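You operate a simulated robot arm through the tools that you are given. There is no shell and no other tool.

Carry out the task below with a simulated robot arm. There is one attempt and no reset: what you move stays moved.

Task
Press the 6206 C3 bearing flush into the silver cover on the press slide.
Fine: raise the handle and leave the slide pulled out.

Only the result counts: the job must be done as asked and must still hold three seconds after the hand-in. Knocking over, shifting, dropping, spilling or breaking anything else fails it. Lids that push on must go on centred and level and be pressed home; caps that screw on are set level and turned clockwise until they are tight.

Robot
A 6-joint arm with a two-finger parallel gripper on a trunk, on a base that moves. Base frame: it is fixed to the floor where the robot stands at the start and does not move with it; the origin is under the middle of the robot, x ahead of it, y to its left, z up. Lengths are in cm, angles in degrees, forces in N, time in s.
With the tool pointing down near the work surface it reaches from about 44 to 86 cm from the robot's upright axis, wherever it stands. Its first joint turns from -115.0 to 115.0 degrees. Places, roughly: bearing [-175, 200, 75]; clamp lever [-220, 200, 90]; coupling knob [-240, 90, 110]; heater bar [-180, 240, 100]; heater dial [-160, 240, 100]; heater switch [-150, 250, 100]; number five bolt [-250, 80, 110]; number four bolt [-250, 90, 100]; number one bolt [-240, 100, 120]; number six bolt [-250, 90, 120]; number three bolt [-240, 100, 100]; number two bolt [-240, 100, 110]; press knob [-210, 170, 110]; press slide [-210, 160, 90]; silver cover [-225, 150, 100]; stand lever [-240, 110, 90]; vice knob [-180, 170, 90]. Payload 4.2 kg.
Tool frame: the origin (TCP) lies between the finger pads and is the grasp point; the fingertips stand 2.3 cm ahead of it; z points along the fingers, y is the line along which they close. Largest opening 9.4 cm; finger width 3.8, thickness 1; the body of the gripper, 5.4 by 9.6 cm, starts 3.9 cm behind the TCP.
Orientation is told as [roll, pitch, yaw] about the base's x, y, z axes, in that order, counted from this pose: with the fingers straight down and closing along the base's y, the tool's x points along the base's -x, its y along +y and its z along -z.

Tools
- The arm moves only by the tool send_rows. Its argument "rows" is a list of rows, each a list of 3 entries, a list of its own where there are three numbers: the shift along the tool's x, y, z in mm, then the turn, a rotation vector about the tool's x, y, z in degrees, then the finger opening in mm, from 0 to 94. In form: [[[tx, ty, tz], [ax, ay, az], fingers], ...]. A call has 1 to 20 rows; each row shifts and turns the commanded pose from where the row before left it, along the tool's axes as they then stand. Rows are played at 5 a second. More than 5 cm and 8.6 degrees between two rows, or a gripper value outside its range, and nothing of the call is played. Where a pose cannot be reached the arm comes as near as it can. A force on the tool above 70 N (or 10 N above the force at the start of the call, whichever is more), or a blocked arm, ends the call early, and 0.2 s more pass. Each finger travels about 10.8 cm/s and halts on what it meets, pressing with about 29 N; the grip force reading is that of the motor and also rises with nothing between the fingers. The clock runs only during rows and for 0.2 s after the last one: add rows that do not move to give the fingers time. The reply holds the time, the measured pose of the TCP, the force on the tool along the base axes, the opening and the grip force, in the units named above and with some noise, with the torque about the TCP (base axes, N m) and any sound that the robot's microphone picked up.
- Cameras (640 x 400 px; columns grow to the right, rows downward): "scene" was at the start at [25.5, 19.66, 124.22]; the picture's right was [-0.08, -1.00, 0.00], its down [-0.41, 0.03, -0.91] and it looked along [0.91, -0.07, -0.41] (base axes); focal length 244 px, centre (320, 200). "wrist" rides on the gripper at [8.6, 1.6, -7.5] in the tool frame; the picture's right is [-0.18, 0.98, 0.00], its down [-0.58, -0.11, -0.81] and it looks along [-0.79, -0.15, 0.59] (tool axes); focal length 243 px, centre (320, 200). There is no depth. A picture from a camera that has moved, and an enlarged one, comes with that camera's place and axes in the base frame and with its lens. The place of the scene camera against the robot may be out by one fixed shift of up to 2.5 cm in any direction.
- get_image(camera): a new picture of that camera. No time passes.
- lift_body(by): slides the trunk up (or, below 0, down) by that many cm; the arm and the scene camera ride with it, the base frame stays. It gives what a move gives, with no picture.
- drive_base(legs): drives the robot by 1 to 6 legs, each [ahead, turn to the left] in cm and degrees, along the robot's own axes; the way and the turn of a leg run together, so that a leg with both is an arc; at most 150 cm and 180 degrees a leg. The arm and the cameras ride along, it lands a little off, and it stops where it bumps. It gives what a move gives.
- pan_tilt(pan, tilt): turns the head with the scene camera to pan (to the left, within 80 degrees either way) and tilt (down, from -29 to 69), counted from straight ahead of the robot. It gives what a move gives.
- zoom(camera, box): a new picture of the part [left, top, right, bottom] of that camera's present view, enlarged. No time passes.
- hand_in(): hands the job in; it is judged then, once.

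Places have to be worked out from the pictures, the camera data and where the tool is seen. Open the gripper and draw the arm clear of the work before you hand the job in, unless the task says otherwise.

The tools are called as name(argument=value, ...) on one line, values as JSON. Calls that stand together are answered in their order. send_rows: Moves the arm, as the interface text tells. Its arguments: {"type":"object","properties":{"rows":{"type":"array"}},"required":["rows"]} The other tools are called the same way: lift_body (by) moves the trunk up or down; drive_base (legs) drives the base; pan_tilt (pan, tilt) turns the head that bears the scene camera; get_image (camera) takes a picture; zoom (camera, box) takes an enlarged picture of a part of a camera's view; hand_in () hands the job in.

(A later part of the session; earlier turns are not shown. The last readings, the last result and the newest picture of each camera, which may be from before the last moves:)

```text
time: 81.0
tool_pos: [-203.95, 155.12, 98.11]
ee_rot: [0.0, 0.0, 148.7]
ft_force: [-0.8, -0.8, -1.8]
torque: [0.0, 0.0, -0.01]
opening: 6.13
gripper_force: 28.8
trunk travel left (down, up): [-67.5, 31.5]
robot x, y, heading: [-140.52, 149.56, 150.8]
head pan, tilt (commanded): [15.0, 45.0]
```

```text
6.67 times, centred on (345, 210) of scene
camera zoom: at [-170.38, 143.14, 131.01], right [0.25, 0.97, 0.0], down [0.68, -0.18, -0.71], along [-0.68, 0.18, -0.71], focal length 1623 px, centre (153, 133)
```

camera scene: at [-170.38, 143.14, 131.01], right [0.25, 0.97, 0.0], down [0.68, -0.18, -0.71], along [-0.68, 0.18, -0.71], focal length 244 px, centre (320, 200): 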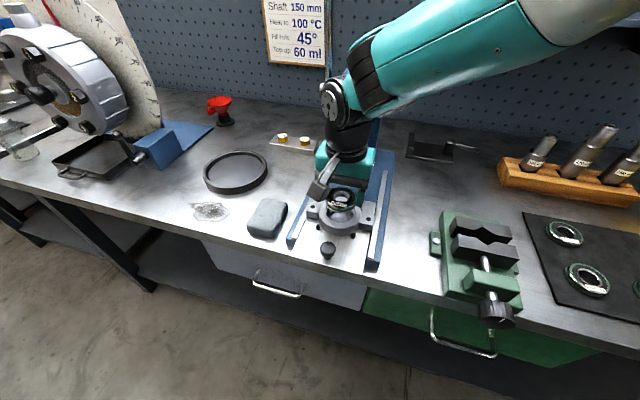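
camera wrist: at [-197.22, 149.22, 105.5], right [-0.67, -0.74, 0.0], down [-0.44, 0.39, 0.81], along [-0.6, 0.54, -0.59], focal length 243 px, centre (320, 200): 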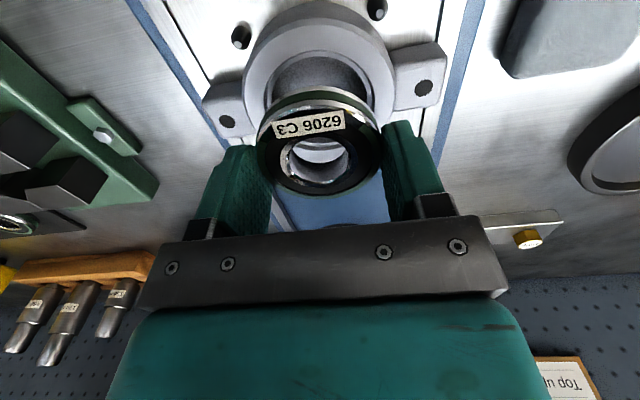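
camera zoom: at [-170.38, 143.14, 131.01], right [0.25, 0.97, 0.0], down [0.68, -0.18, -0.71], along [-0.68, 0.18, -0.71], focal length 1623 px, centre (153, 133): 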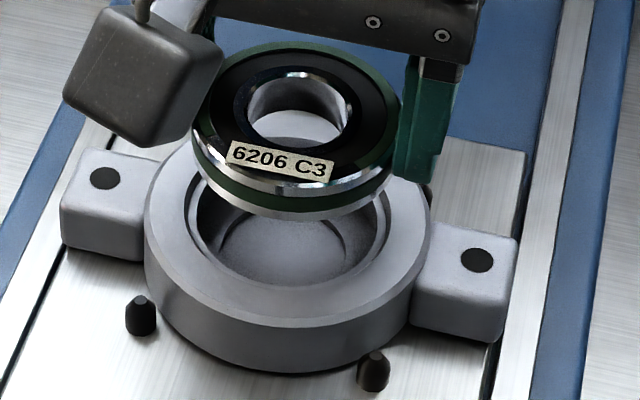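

Column alignment matches; the inward alignment depends on the exact height. I'll lower 1.5 cm more and compare again where parallax is smaller.

send_rows(rows=[[[0, 0, 5], [0, 0, 0], 40], [[0, 0, 5], [0, 0, 0], 40], [[0, 0, 5], [0, 0, 0], 40], [[0, 0, 0], [0, 0, 0], 40]])

zoom(camera="wrist", box=[200, 20, 450, 220])

zoom(camera="scene", box=[315, 180, 375, 240])

```text
time: 82.0
tool_pos: [-203.95, 155.05, 96.61]
ee_rot: [0.0, 0.0, 148.6]
ft_force: [0.4, 0.1, -2.0]
torque: [0.01, 0.04, -0.02]
opening: 6.14
gripper_force: 29.6
trunk travel left (down, up): [-67.5, 31.5]
robot x, y, heading: [-141.05, 149.68, 150.8]
head pan, tilt (commanded): [15.0, 45.0]
```

```text
2.00 times, centred on (325, 120) of wrist
camera zoom: at [-197.31, 149.26, 104.03], right [-0.67, -0.74, 0.0], down [-0.44, 0.39, 0.81], along [-0.6, 0.54, -0.59], focal length 485 px, centre (310, 360)
```

zoom: 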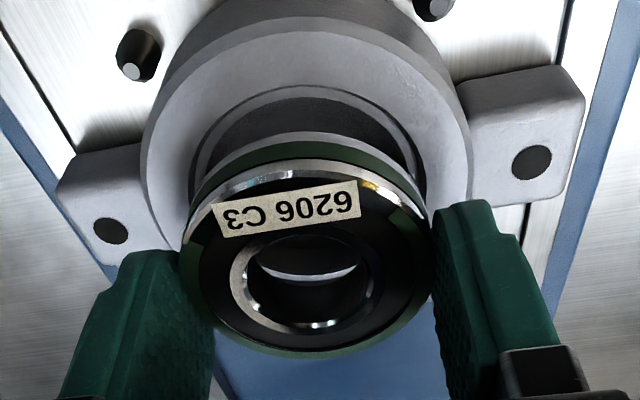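

```text
6.67 times, centred on (345, 210) of scene
camera zoom: at [-170.38, 143.14, 131.01], right [0.25, 0.97, 0.0], down [0.68, -0.18, -0.71], along [-0.68, 0.18, -0.71], focal length 1623 px, centre (153, 133)
```

zoom: 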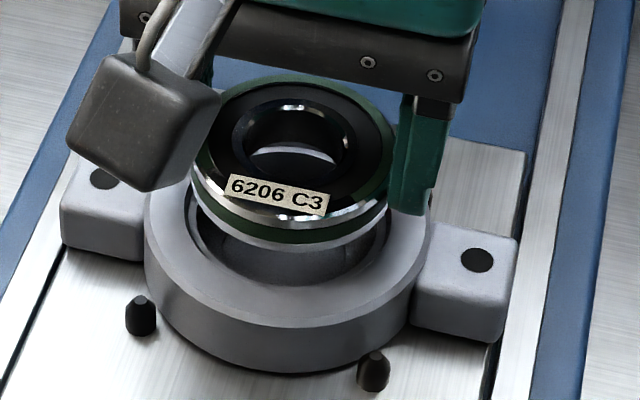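

Both views agree the bearing is centred if the cover top is near z≈92.3. I'll lower another 10 mm and re-check before feeling for contact.

send_rows(rows=[[[0, 0, 4], [0, 0, 0], 40], [[0, 0, 3], [0, 0, 0], 40], [[0, 0, 3], [0, 0, 0], 40], [[0, 0, 0], [0, 0, 0], 40]])

zoom(camera="wrist", box=[200, 20, 450, 220])

zoom(camera="scene", box=[315, 180, 375, 240])

```text
time: 83.0
tool_pos: [-203.84, 155.05, 95.7]
ee_rot: [0.0, 0.0, 148.7]
ft_force: [1.1, 0.1, -1.7]
torque: [0.0, 0.0, -0.01]
opening: 6.13
gripper_force: 29.1
trunk travel left (down, up): [-67.5, 31.5]
robot x, y, heading: [-140.75, 149.73, 150.9]
head pan, tilt (commanded): [15.0, 45.0]
```

```text
2.00 times, centred on (325, 120) of wrist
camera zoom: at [-197.33, 149.29, 103.06], right [-0.67, -0.74, 0.0], down [-0.44, 0.4, 0.81], along [-0.6, 0.54, -0.59], focal length 485 px, centre (310, 360)
```

zoom: 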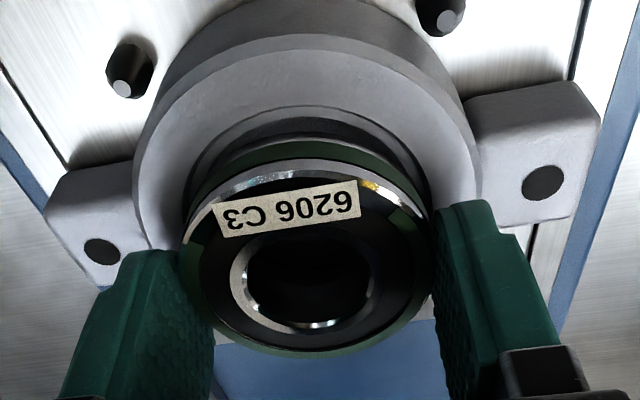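

```text
6.67 times, centred on (345, 210) of scene
camera zoom: at [-170.38, 143.14, 131.01], right [0.25, 0.97, 0.0], down [0.68, -0.18, -0.71], along [-0.68, 0.18, -0.71], focal length 1623 px, centre (153, 133)
```

zoom: 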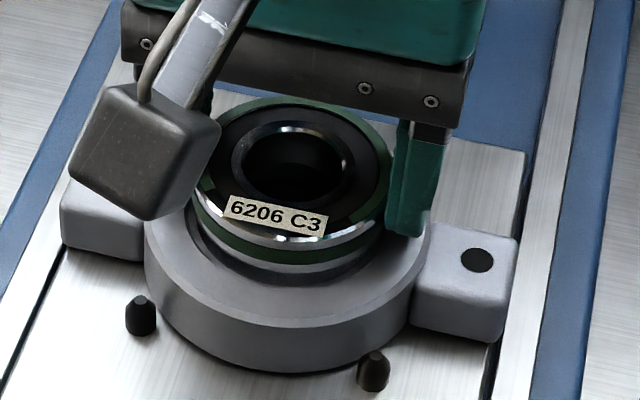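

Looks well centred in both views. Lowering in 2 mm steps and watching the force.

send_rows(rows=[[[0, 0, 2], [0, 0, 0], 40], [[0, 0, 2], [0, 0, 0], 40], [[0, 0, 0], [0, 0, 0], 40]])

send_rows(rows=[[[0, 0, 1.5], [0, 0, 0], 40], [[0, 0, 1.5], [0, 0, 0], 40], [[0, 0, 0], [0, 0, 0], 40]])

zoom(camera="wrist", box=[200, 20, 450, 220])

zoom(camera="scene", box=[315, 180, 375, 240])

```text
time: 83.8
tool_pos: [-204.09, 155.04, 95.26]
ee_rot: [0.0, 0.0, 148.7]
ft_force: [0.2, -0.9, -2.2]
torque: [-0.01, -0.04, 0.0]
opening: 6.11
gripper_force: 29.0
trunk travel left (down, up): [-67.5, 31.5]
robot x, y, heading: [-140.95, 150.02, 150.6]
head pan, tilt (commanded): [15.0, 45.0]
```

```text
time: 84.6
tool_pos: [-203.9, 155.08, 95.03]
ee_rot: [0.1, -0.2, 148.7]
ft_force: [-0.5, -0.8, 6.0]
torque: [0.1, -0.16, -0.01]
opening: 6.12
gripper_force: 29.0
trunk travel left (down, up): [-67.5, 31.5]
robot x, y, heading: [-140.88, 149.51, 150.6]
head pan, tilt (commanded): [15.0, 45.0]
```

```text
2.00 times, centred on (325, 120) of wrist
camera zoom: at [-197.35, 149.23, 102.45], right [-0.67, -0.74, 0.0], down [-0.44, 0.4, 0.81], along [-0.6, 0.54, -0.59], focal length 485 px, centre (310, 360)
```

zoom: 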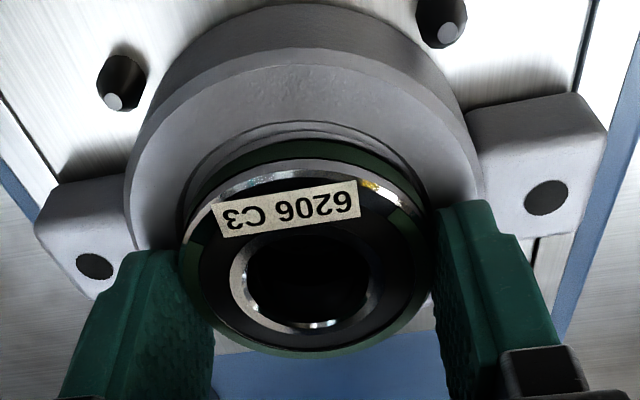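

```text
6.67 times, centred on (345, 210) of scene
camera zoom: at [-170.36, 143.14, 131.03], right [0.25, 0.97, 0.0], down [0.68, -0.18, -0.71], along [-0.68, 0.18, -0.71], focal length 1623 px, centre (153, 133)
```

zoom: 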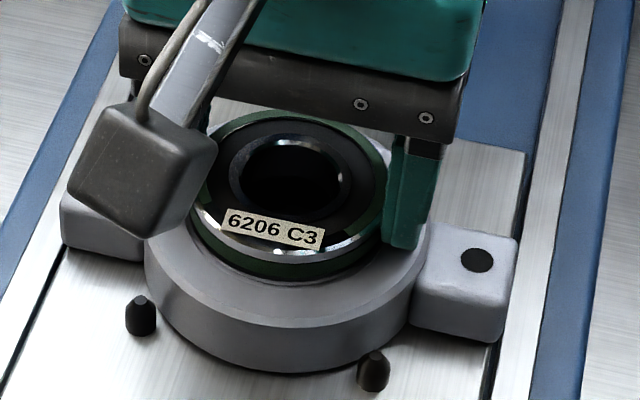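

Light contact at TCP z≈95.0 with the bearing's lower edge already inside the rim. I'll press 1 mm more to see how it loads.

send_rows(rows=[[[0, 0, 1], [0, 0, 0], 40], [[0, 0, 0], [0, 0, 0], 40]])

```text
time: 85.2
tool_pos: [-204.05, 155.0, 95.12]
ee_rot: [0.1, 0.0, 148.7]
ft_force: [0.9, 2.0, 23.8]
torque: [0.54, -0.8, 0.14]
opening: 6.15
gripper_force: 29.6
trunk travel left (down, up): [-67.5, 31.5]
robot x, y, heading: [-141.04, 149.98, 150.7]
head pan, tilt (commanded): [15.0, 45.0]
```

The load sits at the +r fingertip, meaning the fingers touch the cover's top face while the bearing is ~3 mm inside the lead-in without jamming. I'll relieve by 1.8 mm and release it slowly.

send_rows(rows=[[[0, 0, -1.8], [0, 0, 0], 40], [[0, 0, 0], [0, 0, 0], 40], [[0, 0, 0], [0, 0, 0], 58], [[0, 0, 0], [0, 0, 0], 64], [[0, 0, 0], [0, 0, 0], 70], [[0, 0, 0], [0, 0, 0], 76], [[0, 0, 0], [0, 0, 0], 76]])

zoom(camera="wrist", box=[200, 20, 450, 220])

zoom(camera="scene", box=[315, 180, 375, 240])

```text
time: 86.8
tool_pos: [-203.94, 154.99, 95.05]
ee_rot: [0.2, 0.0, 148.8]
ft_force: [-4.3, -8.4, 15.9]
torque: [0.31, -0.29, 0.0]
opening: 7.23
gripper_force: 0.0
trunk travel left (down, up): [-67.5, 31.5]
robot x, y, heading: [-140.77, 149.5, 150.8]
head pan, tilt (commanded): [15.0, 45.0]
```

```text
2.00 times, centred on (325, 120) of wrist
camera zoom: at [-197.36, 149.11, 102.44], right [-0.67, -0.75, 0.0], down [-0.44, 0.39, 0.81], along [-0.6, 0.54, -0.59], focal length 485 px, centre (310, 360)
```

zoom: 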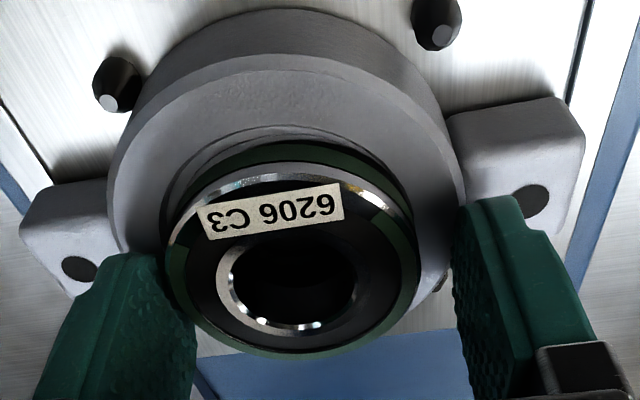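

```text
6.67 times, centred on (345, 210) of scene
camera zoom: at [-170.34, 143.09, 131.02], right [0.25, 0.97, 0.0], down [0.68, -0.18, -0.71], along [-0.69, 0.18, -0.71], focal length 1623 px, centre (153, 133)
```

zoom: 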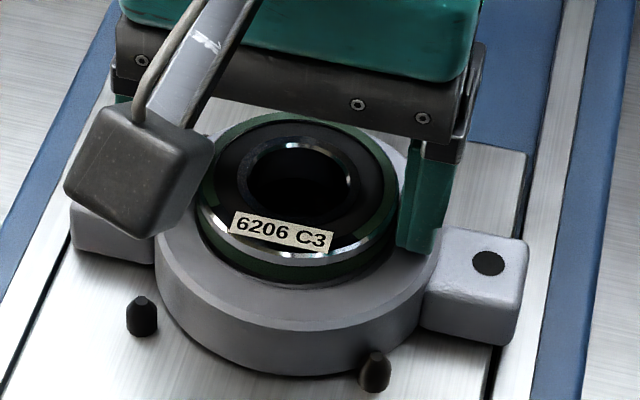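

The +r fingertip was still pressing on the rim and dragged the cover slightly (~3 mm) to the right. I'll raise the hand a few mm to release that load before opening further.

send_rows(rows=[[[0, 0, -2], [0, 0, 0], 76], [[0, 0, -2], [0, 0, 0], 76], [[0, 0, 0], [0, 0, 0], 76]])

zoom(camera="wrist", box=[200, 20, 450, 220])

zoom(camera="scene", box=[315, 180, 375, 240])

```text
time: 87.6
tool_pos: [-203.9, 155.11, 95.46]
ee_rot: [0.1, 0.0, 148.7]
ft_force: [-0.6, 0.0, 0.1]
torque: [-0.01, 0.02, 0.01]
opening: 7.58
gripper_force: 0.0
trunk travel left (down, up): [-67.5, 31.5]
robot x, y, heading: [-141.0, 149.56, 150.1]
head pan, tilt (commanded): [15.0, 45.0]
```

```text
2.00 times, centred on (325, 120) of wrist
camera zoom: at [-197.32, 149.24, 102.77], right [-0.67, -0.74, 0.0], down [-0.44, 0.39, 0.81], along [-0.6, 0.54, -0.59], focal length 485 px, centre (310, 360)
```

zoom: 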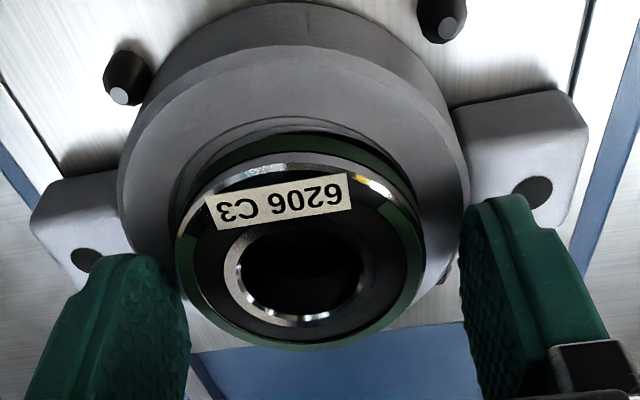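

```text
6.67 times, centred on (345, 210) of scene
camera zoom: at [-170.38, 143.15, 131.01], right [0.25, 0.97, 0.0], down [0.68, -0.18, -0.71], along [-0.68, 0.18, -0.71], focal length 1623 px, centre (153, 133)
```

zoom: 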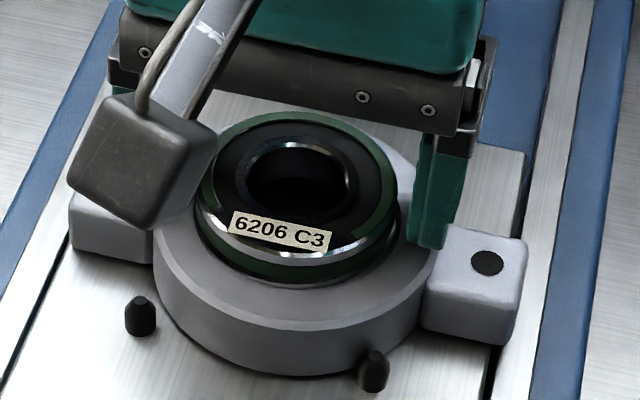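

The bearing sits in the lead-in but the cover stands ~3 mm to the right of its original place. I'll gently close the fingers to just about the bearing's diameter, which nudges bearing and cover back to the centre.

send_rows(rows=[[[0, 0, 0], [0, 0, 0], 73], [[0, 0, 0], [0, 0, 0], 70], [[0, 0, 0], [0, 0, 0], 67], [[0, 0, 0], [0, 0, 0], 65], [[0, 0, 0], [0, 0, 0], 63.5], [[0, 0, 0], [0, 0, 0], 62.5], [[0, 0, 0], [0, 0, 0], 62.5]])

zoom(camera="wrist", box=[200, 20, 450, 220])

zoom(camera="scene", box=[315, 180, 375, 240])

```text
time: 89.2
tool_pos: [-203.88, 155.12, 95.42]
ee_rot: [0.0, 0.0, 148.7]
ft_force: [1.5, 2.6, 1.2]
torque: [0.08, -0.05, -0.01]
opening: 6.34
gripper_force: 1.2
trunk travel left (down, up): [-67.5, 31.5]
robot x, y, heading: [-140.65, 149.75, 150.8]
head pan, tilt (commanded): [15.0, 45.0]
```

```text
2.00 times, centred on (325, 120) of wrist
camera zoom: at [-197.32, 149.23, 102.81], right [-0.67, -0.74, 0.0], down [-0.44, 0.4, 0.81], along [-0.6, 0.54, -0.59], focal length 485 px, centre (310, 360)
```

zoom: 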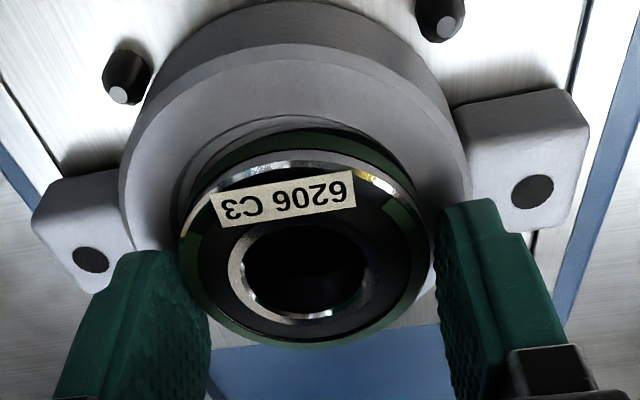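

```text
6.67 times, centred on (345, 210) of scene
camera zoom: at [-170.37, 143.15, 131.02], right [0.25, 0.97, 0.0], down [0.68, -0.18, -0.71], along [-0.68, 0.18, -0.71], focal length 1623 px, centre (153, 133)
```

zoom: 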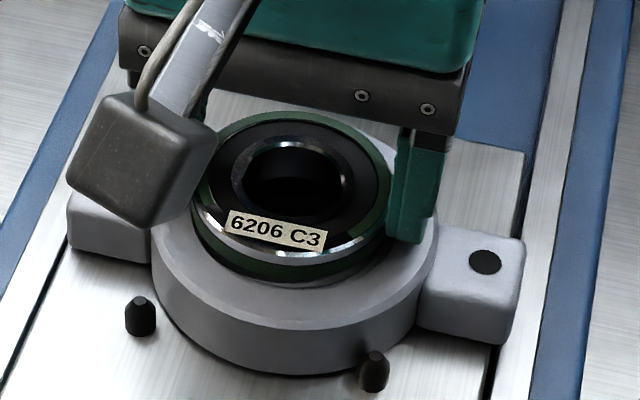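

The bearing moved but the cover (held by friction) stayed. I'll open a little, lower to just above the rim so I push low on the bearing, and then close fully to bring bearing and cover back to centre.

send_rows(rows=[[[0, 0, 0], [0, 0, 0], 66], [[0, 0, 0], [0, 0, 0], 66], [[0, 0, 2.2], [0, 0, 0], 66], [[0, 0, 0], [0, 0, 0], 66]])

zoom(camera="scene", box=[315, 180, 375, 240])

zoom(camera="wrist", box=[200, 20, 450, 220])

```text
time: 90.2
tool_pos: [-204.08, 155.05, 95.15]
ee_rot: [0.0, -0.1, 148.7]
ft_force: [0.3, -0.4, -0.4]
torque: [0.0, 0.01, 0.01]
opening: 6.61
gripper_force: 0.0
trunk travel left (down, up): [-67.5, 31.5]
robot x, y, heading: [-140.82, 149.91, 150.6]
head pan, tilt (commanded): [15.0, 45.0]
```

```text
6.67 times, centred on (345, 210) of scene
camera zoom: at [-170.38, 143.14, 131.02], right [0.25, 0.97, 0.0], down [0.68, -0.18, -0.71], along [-0.68, 0.18, -0.71], focal length 1623 px, centre (153, 133)
```

zoom: 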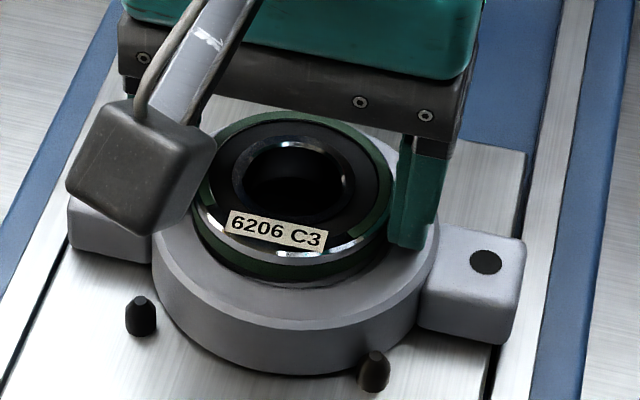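

```text
2.00 times, centred on (325, 120) of wrist
camera zoom: at [-197.36, 149.2, 102.54], right [-0.67, -0.74, 0.0], down [-0.44, 0.4, 0.81], along [-0.6, 0.54, -0.59], focal length 485 px, centre (310, 360)
```

zoom: 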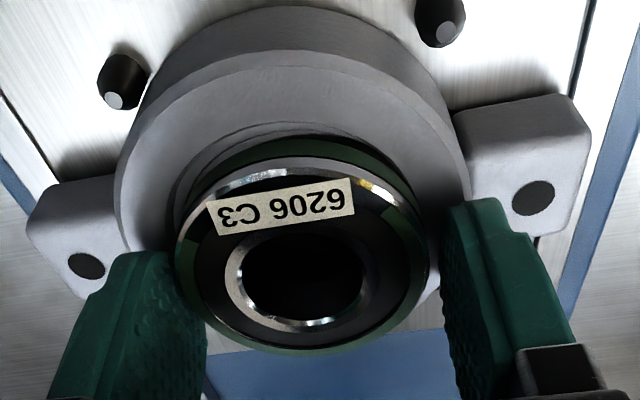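

No contact forces now. Closing fully on the bearing to pull it (and the cover) back to the centre line.

send_rows(rows=[[[0, 0, 0], [0, 0, 0], 63], [[0, 0, 0], [0, 0, 0], 61], [[0, 0, 0], [0, 0, 0], 58], [[0, 0, 0], [0, 0, 0], 50], [[0, 0, 0], [0, 0, 0], 45], [[0, 0, 0], [0, 0, 0], 45]])

zoom(camera="scene", box=[315, 180, 375, 240])

zoom(camera="wrist", box=[200, 20, 450, 220])

```text
time: 91.6
tool_pos: [-203.95, 155.02, 95.25]
ee_rot: [0.0, -0.1, 148.7]
ft_force: [0.8, 0.6, -0.4]
torque: [0.03, -0.07, -0.01]
opening: 6.14
gripper_force: 29.1
trunk travel left (down, up): [-67.5, 31.5]
robot x, y, heading: [-140.9, 149.81, 150.5]
head pan, tilt (commanded): [15.0, 45.0]
```

```text
6.67 times, centred on (345, 210) of scene
camera zoom: at [-170.37, 143.15, 131.02], right [0.25, 0.97, 0.0], down [0.68, -0.18, -0.71], along [-0.68, 0.18, -0.71], focal length 1623 px, centre (153, 133)
```

zoom: 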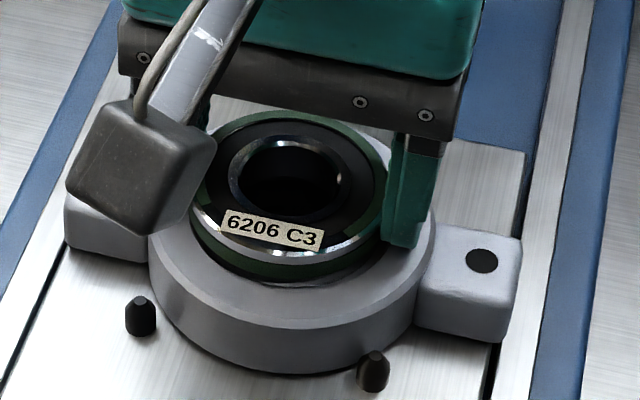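

```text
2.00 times, centred on (325, 120) of wrist
camera zoom: at [-197.35, 149.21, 102.55], right [-0.67, -0.74, 0.0], down [-0.44, 0.4, 0.81], along [-0.6, 0.54, -0.59], focal length 485 px, centre (310, 360)
```

zoom: 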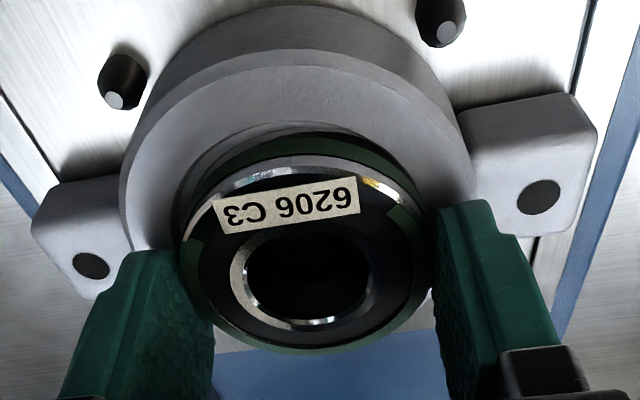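

The cover moved halfway back. Still gripping, I'll shift 2 mm in tool +y to bring the cover to its original spot.

send_rows(rows=[[[0, 1, 0], [0, 0, 0], 45], [[0, 1, 0], [0, 0, 0], 45], [[0, 0, 0], [0, 0, 0], 45]])

zoom(camera="scene", box=[315, 180, 375, 240])

```text
time: 92.4
tool_pos: [-204.02, 154.99, 95.22]
ee_rot: [0.0, 0.0, 148.7]
ft_force: [1.3, 2.7, 3.8]
torque: [0.1, -0.19, 0.01]
opening: 6.14
gripper_force: 29.0
trunk travel left (down, up): [-67.5, 31.5]
robot x, y, heading: [-140.66, 149.87, 150.5]
head pan, tilt (commanded): [15.0, 45.0]
```

```text
6.67 times, centred on (345, 210) of scene
camera zoom: at [-170.36, 143.16, 131.03], right [0.25, 0.97, 0.0], down [0.68, -0.18, -0.71], along [-0.68, 0.18, -0.71], focal length 1623 px, centre (153, 133)
```

zoom: 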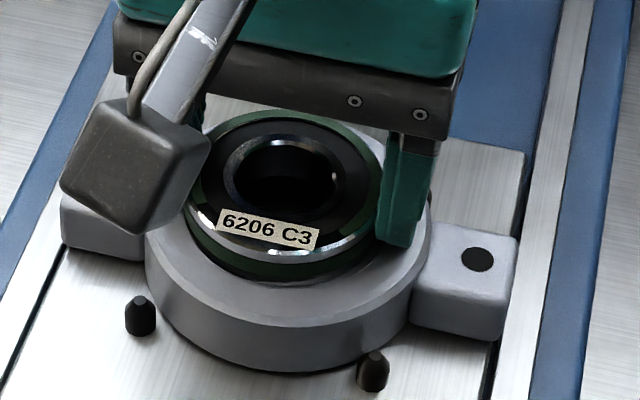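

The cover is back at its original place. I'll move back 1.2 mm to centre the bearing in the lead-in and then release gently, fingers not touching the rim.

send_rows(rows=[[[0, -1.2, 0], [0, 0, 0], 45], [[0, 0, 0], [0, 0, 0], 45], [[0, 0, 0], [0, 0, 0], 60], [[0, 0, 0], [0, 0, 0], 62.5], [[0, 0, 0], [0, 0, 0], 65], [[0, 0, 0], [0, 0, 0], 68], [[0, 0, 0], [0, 0, 0], 72], [[0, 0, 0], [0, 0, 0], 76], [[0, 0, 0], [0, 0, 0], 76]])

zoom(camera="scene", box=[315, 180, 375, 240])

zoom(camera="wrist", box=[200, 20, 450, 220])

```text
time: 94.4
tool_pos: [-203.91, 155.08, 95.0]
ee_rot: [0.0, 0.0, 148.8]
ft_force: [0.1, 0.4, -0.2]
torque: [0.01, 0.03, 0.01]
opening: 7.59
gripper_force: 0.1
trunk travel left (down, up): [-67.5, 31.5]
robot x, y, heading: [-140.67, 149.94, 150.4]
head pan, tilt (commanded): [15.0, 45.0]
```

```text
6.67 times, centred on (345, 210) of scene
camera zoom: at [-170.38, 143.14, 131.02], right [0.25, 0.97, 0.0], down [0.68, -0.18, -0.71], along [-0.68, 0.18, -0.71], focal length 1623 px, centre (153, 133)
```

zoom: 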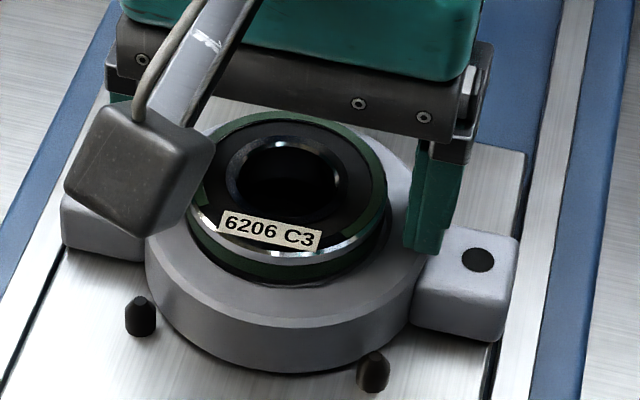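

```text
2.00 times, centred on (325, 120) of wrist
camera zoom: at [-197.34, 149.16, 102.5], right [-0.67, -0.74, 0.0], down [-0.44, 0.4, 0.81], along [-0.6, 0.54, -0.59], focal length 485 px, centre (310, 360)
```

zoom: 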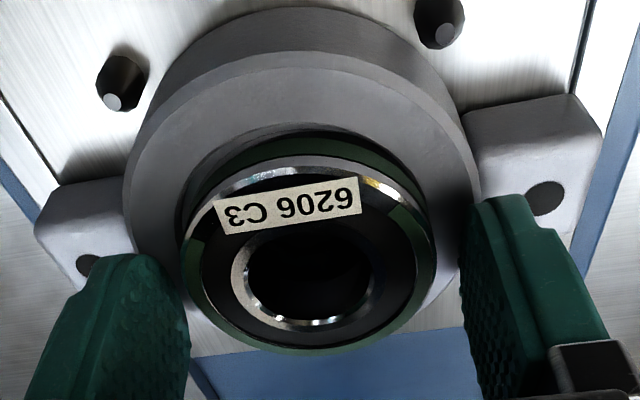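

Released cleanly; the cover stayed and the bearing rests centred in the lead-in. I'll raise the hand straight up and inspect it.

send_rows(rows=[[[0, 0, -5], [0, 0, 0], 76], [[0, 0, -15], [0, 0, 0], 76], [[0, 0, -30], [0, 0, 0], 80], [[0, 0, -40], [0, 0, 0], 80], [[0, 0, -40], [0, 0, 0], 80], [[0, 0, -40], [0, 0, 0], 80], [[0, 0, 0], [0, 0, 0], 80]])

zoom(camera="scene", box=[315, 180, 375, 240])

get_image(camera="wrist")

zoom(camera="wrist", box=[240, 0, 400, 100])

```text
time: 96.0
tool_pos: [-204.06, 155.0, 112.25]
ee_rot: [0.0, -0.1, 148.7]
ft_force: [0.2, 0.2, -0.2]
torque: [0.0, 0.0, -0.01]
opening: 7.99
gripper_force: 0.1
trunk travel left (down, up): [-67.5, 31.5]
robot x, y, heading: [-140.78, 149.75, 150.5]
head pan, tilt (commanded): [15.0, 45.0]
```

```text
6.67 times, centred on (345, 210) of scene
camera zoom: at [-170.38, 143.14, 131.01], right [0.25, 0.97, 0.0], down [0.68, -0.18, -0.71], along [-0.68, 0.18, -0.71], focal length 1623 px, centre (153, 133)
```

zoom: 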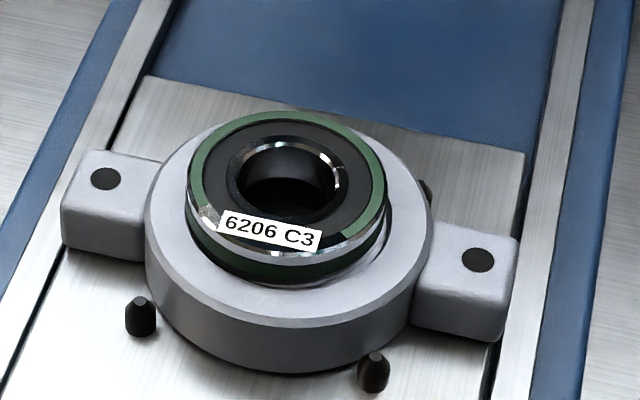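

```text
taken
camera wrist: at [-197.31, 149.2, 119.67], right [-0.67, -0.74, 0.0], down [-0.44, 0.4, 0.81], along [-0.6, 0.54, -0.59], focal length 243 px, centre (320, 200)
```

wrist: 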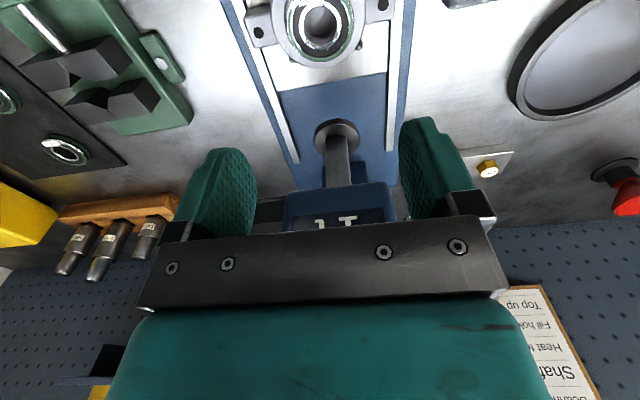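

```text
4.00 times, centred on (320, 50) of wrist
camera zoom: at [-197.31, 149.2, 119.67], right [-0.67, -0.74, 0.0], down [-0.44, 0.4, 0.81], along [-0.6, 0.54, -0.59], focal length 970 px, centre (320, 800)
```

zoom: 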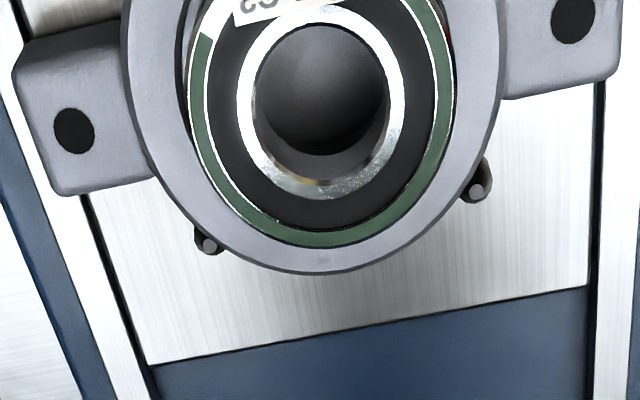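

The bearing sits level and centred, ~1.2 cm proud. Next I'll bring the hand out above the slide knob, tilt 15° only (to stay off both the press head and my own camera head), with half-open fingers.

send_rows(rows=[[[25, 0, 0], [0, 0, 0], 70], [[30, 0, 0], [0, 0, 0], 60], [[30, 0, 0], [0, 0, 0], 52], [[20, -1.5, 0], [0, 0, 0], 52], [[0, 0, 20], [0, -7.5, 0], 52], [[0, 0, 0], [0, -7.5, 0], 52], [[0, 0, 0], [0, 0, 0], 52]])

get_image(camera="wrist")

get_image(camera="scene")

```text
time: 97.6
tool_pos: [-194.94, 149.74, 110.21]
ee_rot: [0.0, -15.1, 148.7]
ft_force: [-0.1, -0.1, 0.4]
torque: [0.0, 0.01, 0.01]
opening: 5.18
gripper_force: 0.0
trunk travel left (down, up): [-67.5, 31.5]
robot x, y, heading: [-141.04, 149.7, 150.7]
head pan, tilt (commanded): [15.0, 45.0]
```

```text
taken
camera wrist: at [-186.87, 142.92, 115.01], right [-0.66, -0.75, 0.05], down [-0.24, 0.28, 0.93], along [-0.71, 0.6, -0.36], focal length 243 px, centre (320, 200)
```

wrist: 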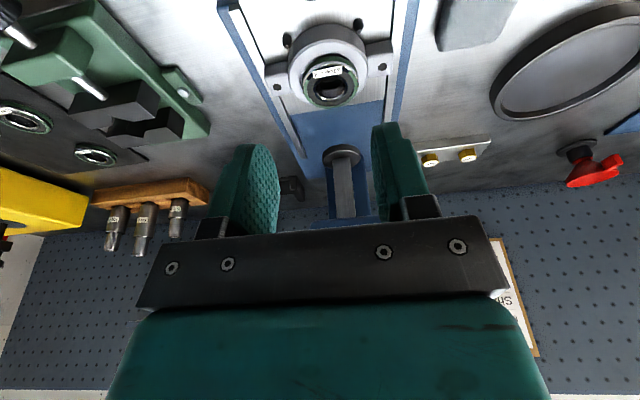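

```text
taken
camera scene: at [-170.38, 143.15, 131.02], right [0.25, 0.97, 0.0], down [0.68, -0.18, -0.71], along [-0.68, 0.18, -0.71], focal length 244 px, centre (320, 200)
```

scene: 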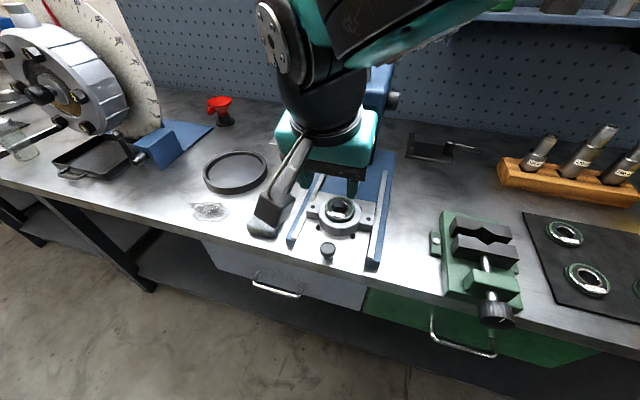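

Head unaffected. Descending vertically over the knob in steps.

send_rows(rows=[[[10.35, 0, 38.6], [0, 0, 0], 52], [[10.35, 0, 38.6], [0, 0, 0], 52], [[10.35, 0, 38.6], [0, 0, 0], 52], [[5.2, 0, 19.3], [0, 0, 0], 52], [[0, 0, 0], [0, 0, 0], 52]])

get_image(camera="wrist")

get_image(camera="scene")

```text
time: 98.8
tool_pos: [-194.91, 149.68, 96.11]
ee_rot: [0.0, -14.9, 148.8]
ft_force: [-0.3, 0.7, -0.6]
torque: [0.03, 0.02, 0.01]
opening: 5.19
gripper_force: 0.1
trunk travel left (down, up): [-67.5, 31.5]
robot x, y, heading: [-141.09, 149.67, 151.0]
head pan, tilt (commanded): [15.0, 45.0]
```

```text
taken
camera wrist: at [-186.91, 143.04, 100.98], right [-0.66, -0.75, 0.05], down [-0.24, 0.28, 0.93], along [-0.71, 0.6, -0.37], focal length 243 px, centre (320, 200)
```

wrist: 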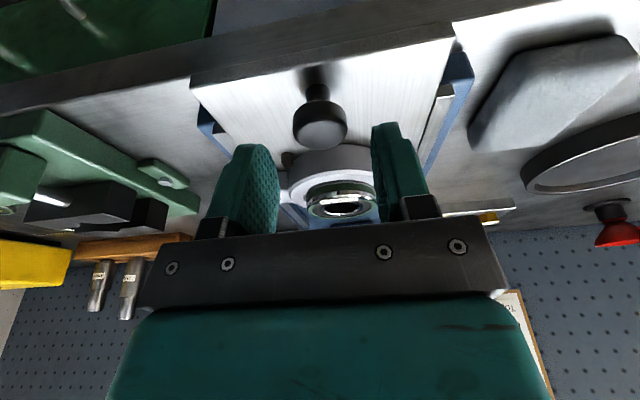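

```text
taken
camera scene: at [-170.37, 143.14, 131.02], right [0.25, 0.97, 0.0], down [0.68, -0.18, -0.71], along [-0.68, 0.18, -0.71], focal length 244 px, centre (320, 200)
```

scene: 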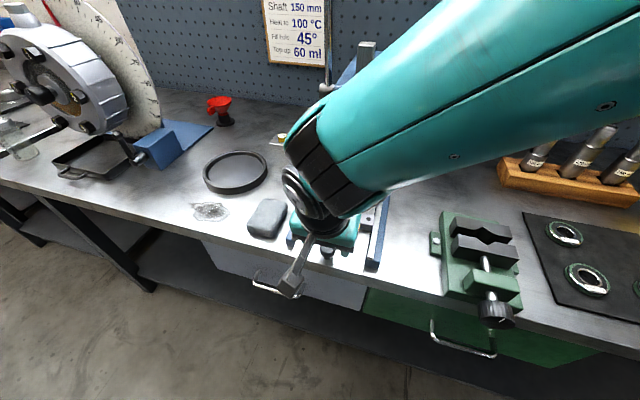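

The knob is between the fingers. Lowering the last 2.8 cm and closing on it.

send_rows(rows=[[[2.6, 0, 9.66], [0, 0, 0], 52], [[2.6, 0, 9.66], [0, 0, 0], 52], [[2.1, 0, 7.7], [0, 0, 0], 52], [[0, 0, 0], [0, 0, 0], 52]])

get_image(camera="wrist")

```text
time: 99.8
tool_pos: [-195.09, 149.7, 93.36]
ee_rot: [0.0, -15.0, 148.8]
ft_force: [0.2, -0.5, 0.3]
torque: [0.02, -0.02, -0.02]
opening: 5.2
gripper_force: 0.1
trunk travel left (down, up): [-67.5, 31.5]
robot x, y, heading: [-140.76, 149.83, 150.6]
head pan, tilt (commanded): [15.0, 45.0]
```

```text
taken
camera wrist: at [-187.02, 143.02, 98.24], right [-0.66, -0.75, 0.05], down [-0.24, 0.28, 0.93], along [-0.71, 0.6, -0.37], focal length 243 px, centre (320, 200)
```

wrist: 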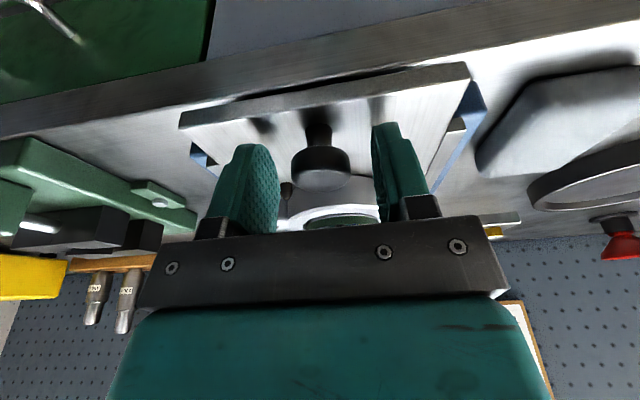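

Knob well placed between the pads. Closing on it now.

send_rows(rows=[[[0, 0, 0], [0, 0, 0], 40], [[0, 0, 0], [0, 0, 0], 30], [[0, 0, 0], [0, 0, 0], 20], [[0, 0, 0], [0, 0, 0], 20]])

```text
time: 100.8
tool_pos: [-194.95, 149.67, 93.5]
ee_rot: [0.0, -15.0, 148.8]
ft_force: [-1.1, -0.9, -0.9]
torque: [-0.02, 0.0, 0.02]
opening: 2.94
gripper_force: 45.1
trunk travel left (down, up): [-67.5, 31.5]
robot x, y, heading: [-140.7, 149.91, 150.4]
head pan, tilt (commanded): [15.0, 45.0]
```

Gripped. Pushing the slide inward slowly, 5 cm first, checking the bearing.

send_rows(rows=[[[-3.86, 0, 1.03], [0, 0, 0], 20], [[-5.8, 0, 1.55], [0, 0, 0], 20], [[-7.73, 0, 2.07], [0, 0, 0], 20], [[-7.73, 0, 2.07], [0, 0, 0], 20], [[-7.73, 0, 2.07], [0, 0, 0], 20], [[-7.73, 0, 2.07], [0, 0, 0], 20], [[-5.8, 0, 1.55], [0, 0, 0], 20], [[-3.86, 0, 1.03], [0, 0, 0], 20], [[0, 0, 0], [0, 0, 0], 20]])

get_image(camera="wrist")

get_image(camera="scene")

```text
time: 102.8
tool_pos: [-199.38, 152.39, 93.38]
ee_rot: [0.1, -15.0, 148.7]
ft_force: [-1.9, -2.9, 9.7]
torque: [0.02, 0.04, 0.09]
opening: 2.93
gripper_force: 44.8
trunk travel left (down, up): [-67.5, 31.5]
robot x, y, heading: [-140.82, 149.64, 150.9]
head pan, tilt (commanded): [15.0, 45.0]
```

```text
taken
camera wrist: at [-191.39, 145.67, 98.25], right [-0.66, -0.75, 0.05], down [-0.24, 0.28, 0.93], along [-0.71, 0.6, -0.37], focal length 243 px, centre (320, 200)
```

wrist: 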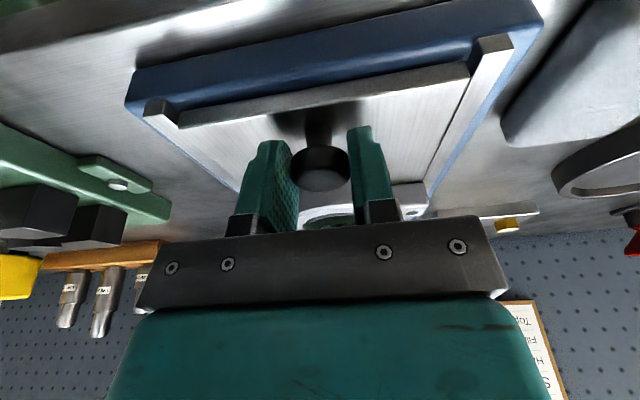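

```text
taken
camera scene: at [-170.35, 143.12, 131.03], right [0.25, 0.97, 0.0], down [0.68, -0.18, -0.71], along [-0.68, 0.18, -0.71], focal length 244 px, centre (320, 200)
```

scene: 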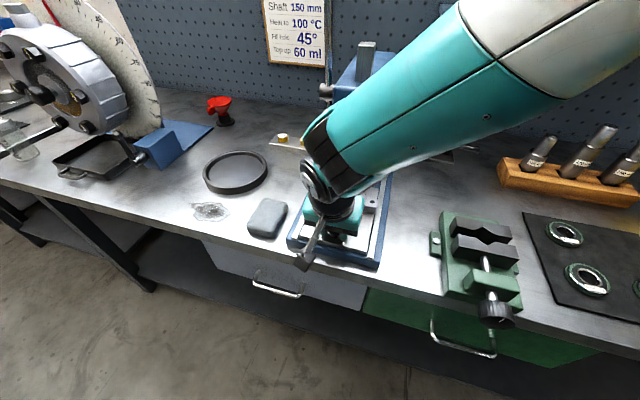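

5.2 cm done smoothly. Before the bearing goes under the ram I'll check the height gap between ram foot and bearing.

zoom(camera="wrist", box=[220, 130, 420, 250])

zoom(camera="scene", box=[280, 30, 400, 260])

```text
3.20 times, centred on (320, 190) of wrist
camera zoom: at [-191.39, 145.67, 98.25], right [-0.66, -0.75, 0.05], down [-0.24, 0.28, 0.93], along [-0.71, 0.6, -0.37], focal length 776 px, centre (320, 232)
```

zoom: 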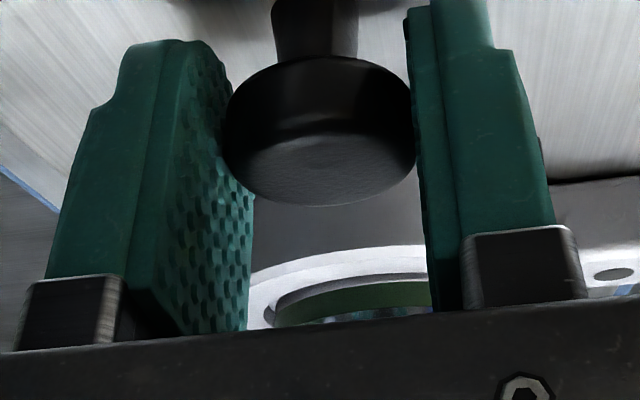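

```text
1.74 times, centred on (340, 145) of scene
camera zoom: at [-170.35, 143.12, 131.03], right [0.25, 0.97, 0.0], down [0.68, -0.18, -0.71], along [-0.68, 0.18, -0.71], focal length 424 px, centre (285, 296)
```

zoom: 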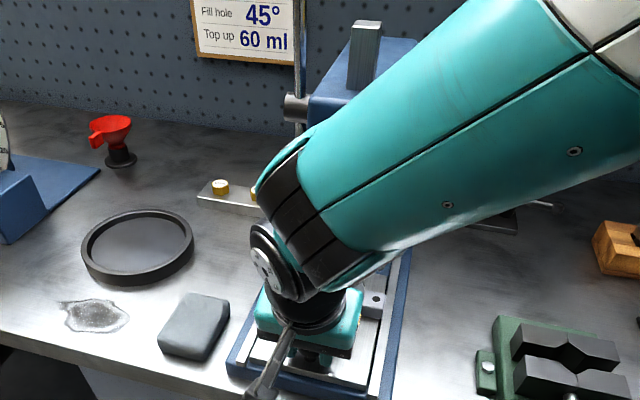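

From the earlier level view I judge a gap of roughly 8 mm above the bearing. I'll continue in short pushes, relieving the slight vertical load and watching the force.

send_rows(rows=[[[-0.2, 0, -0.6], [0, 0, 0], 20], [[-4.83, 0, 1.29], [0, 0, 0], 20], [[-4.83, 0, 1.29], [0, 0, 0], 20], [[-4.83, 0, 1.29], [0, 0, 0], 20], [[-4.83, 0, 1.29], [0, 0, 0], 20], [[0, 0, 0], [0, 0, 0], 20]])

send_rows(rows=[[[-4.83, 0, 1.29], [0, 0, 0], 20], [[-4.83, 0, 1.29], [0, 0, 0], 20], [[0, 0, 0], [0, 0, 0], 20]])

get_image(camera="wrist")

```text
time: 104.2
tool_pos: [-201.04, 153.38, 93.43]
ee_rot: [-0.2, -14.9, 148.7]
ft_force: [-2.4, -4.4, -11.4]
torque: [0.18, 0.31, 0.05]
opening: 2.94
gripper_force: 45.0
trunk travel left (down, up): [-67.5, 31.5]
robot x, y, heading: [-140.98, 149.66, 150.4]
head pan, tilt (commanded): [15.0, 45.0]
```

```text
time: 105.0
tool_pos: [-202.03, 153.85, 93.35]
ee_rot: [-0.1, -14.9, 148.9]
ft_force: [-2.3, -4.8, -22.5]
torque: [-0.03, 0.06, 0.08]
opening: 2.93
gripper_force: 44.9
trunk travel left (down, up): [-67.5, 31.5]
robot x, y, heading: [-140.84, 150.07, 150.7]
head pan, tilt (commanded): [15.0, 45.0]
```

```text
taken
camera wrist: at [-193.96, 147.21, 98.29], right [-0.66, -0.75, 0.05], down [-0.25, 0.28, 0.93], along [-0.71, 0.6, -0.37], focal length 243 px, centre (320, 200)
```

wrist: 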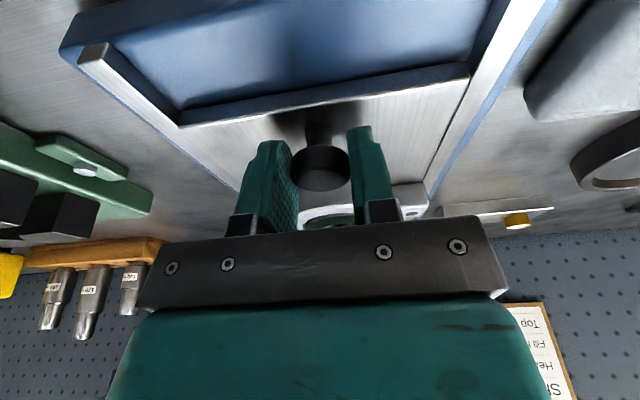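

Slide moves freely (no resistance along its axis), 8.2 cm in. I'll ease the vertical load and push the remaining ~3.6 cm.

send_rows(rows=[[[0.13, 0, 0.5], [0, 0, 0], 20], [[-4.83, 0, 1.29], [0, 0, 0], 20], [[-4.83, 0, 1.29], [0, 0, 0], 20], [[-4.83, 0, 1.29], [0, 0, 0], 20], [[0, 0, 0], [0, 0, 0], 20]])

send_rows(rows=[[[-4.83, 0, 1.29], [0, 0, 0], 20], [[-4.83, 0, 1.29], [0, 0, 0], 20], [[-4.83, 0, 1.29], [0, 0, 0], 20], [[0, 0, 0], [0, 0, 0], 20]])

get_image(camera="wrist")

```text
time: 106.2
tool_pos: [-203.39, 154.58, 93.45]
ee_rot: [0.1, -15.2, 148.7]
ft_force: [-1.7, -2.6, -3.3]
torque: [-0.36, -0.64, 0.04]
opening: 2.93
gripper_force: 45.3
trunk travel left (down, up): [-67.5, 31.5]
robot x, y, heading: [-140.84, 149.93, 150.7]
head pan, tilt (commanded): [15.0, 45.0]
```

```text
time: 107.2
tool_pos: [-204.46, 155.42, 93.42]
ee_rot: [0.1, -15.1, 148.7]
ft_force: [-2.3, -1.6, 5.5]
torque: [0.02, 0.15, -0.01]
opening: 2.93
gripper_force: 44.7
trunk travel left (down, up): [-67.5, 31.5]
robot x, y, heading: [-141.05, 149.92, 150.5]
head pan, tilt (commanded): [15.0, 45.0]
```

```text
taken
camera wrist: at [-196.49, 148.76, 98.26], right [-0.66, -0.75, 0.05], down [-0.24, 0.28, 0.93], along [-0.71, 0.6, -0.36], focal length 243 px, centre (320, 200)
```

wrist: 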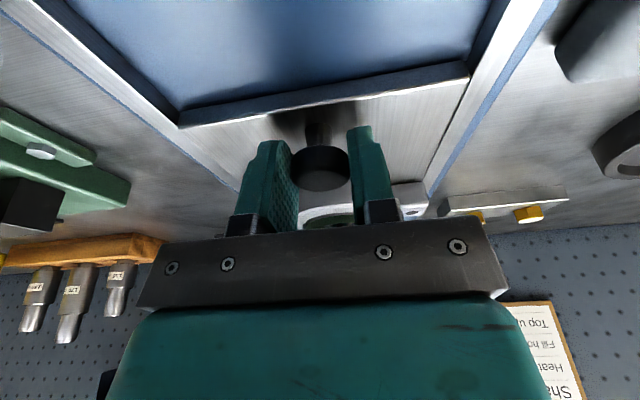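

About 0.8 cm remain to the starting (fully-in) position. Pushing gently to the inner stop.

send_rows(rows=[[[-3.86, 0, 1.03], [0, 0, 0], 20], [[-3.86, 0, 1.03], [0, 0, 0], 20], [[0, 0, 0], [0, 0, 0], 20]])

send_rows(rows=[[[-2.9, 0, 0.78], [0, 0, 0], 20], [[0, 0, 0], [0, 0, 0], 20]])

```text
time: 108.0
tool_pos: [-205.12, 155.97, 93.49]
ee_rot: [0.0, -15.0, 148.7]
ft_force: [-3.1, -1.8, 2.2]
torque: [0.37, 0.68, -0.07]
opening: 2.94
gripper_force: 45.0
trunk travel left (down, up): [-67.5, 31.5]
robot x, y, heading: [-140.66, 149.87, 150.5]
head pan, tilt (commanded): [15.0, 45.0]
```

```text
time: 108.6
tool_pos: [-205.19, 155.85, 93.36]
ee_rot: [-0.1, -14.7, 148.8]
ft_force: [17.6, -9.9, 5.6]
torque: [-0.07, -0.25, 0.01]
opening: 2.92
gripper_force: 45.5
trunk travel left (down, up): [-67.5, 31.5]
robot x, y, heading: [-140.82, 150.12, 150.7]
head pan, tilt (commanded): [15.0, 45.0]
```

Inner stop reached (~20 N resisting). I'll relax, release the knob and back off up and outward.

send_rows(rows=[[[2.4, 0, -0.65], [0, 0, 0], 20], [[0, 0, 0], [0, 0, 0], 20], [[0, 0, 0], [0, 0, 0], 40], [[0, 0, 0], [0, 0, 0], 52], [[0, 0, 0], [0, 0, 0], 52]])

send_rows(rows=[[[0, 0, -20], [0, 0, 0], 52], [[0, 0, -40], [0, 0, 0], 52], [[0, 0, -40], [0, 0, 0], 52], [[0, 0, -40], [0, 0, 0], 52], [[0, 0, 0], [0, 0, 0], 52]])

get_image(camera="wrist")

get_image(camera="scene")

```text
time: 109.8
tool_pos: [-205.27, 155.92, 93.43]
ee_rot: [0.0, -15.0, 148.7]
ft_force: [0.6, -0.1, 0.1]
torque: [0.0, 0.0, -0.02]
opening: 5.18
gripper_force: 0.1
trunk travel left (down, up): [-67.5, 31.5]
robot x, y, heading: [-140.65, 149.76, 150.6]
head pan, tilt (commanded): [15.0, 45.0]
```

```text
time: 111.0
tool_pos: [-202.2, 154.06, 107.07]
ee_rot: [0.0, -15.0, 148.6]
ft_force: [-0.5, -0.4, -0.2]
torque: [0.0, 0.0, 0.01]
opening: 5.2
gripper_force: 0.0
trunk travel left (down, up): [-67.5, 31.5]
robot x, y, heading: [-140.7, 149.77, 150.6]
head pan, tilt (commanded): [15.0, 45.0]
```

```text
taken
camera wrist: at [-194.25, 147.46, 111.98], right [-0.66, -0.75, 0.05], down [-0.25, 0.28, 0.93], along [-0.71, 0.6, -0.37], focal length 243 px, centre (320, 200)
```

wrist: 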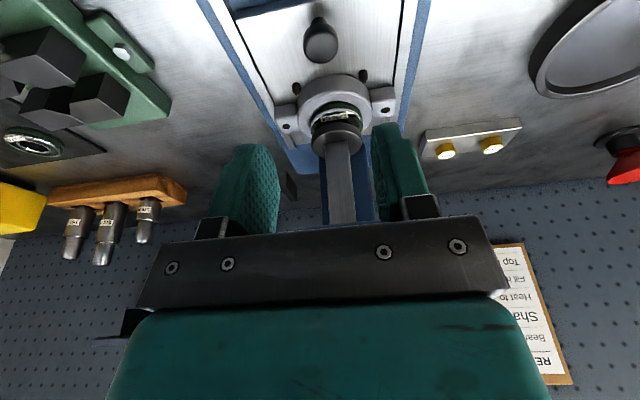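

```text
taken
camera scene: at [-170.39, 143.13, 131.01], right [0.25, 0.97, 0.0], down [0.68, -0.18, -0.71], along [-0.68, 0.18, -0.71], focal length 244 px, centre (320, 200)
```

scene: 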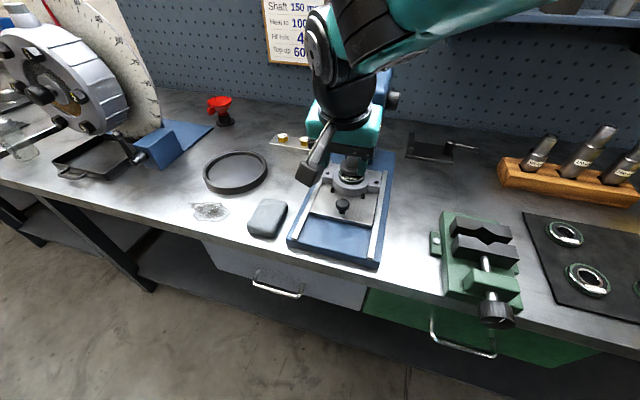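

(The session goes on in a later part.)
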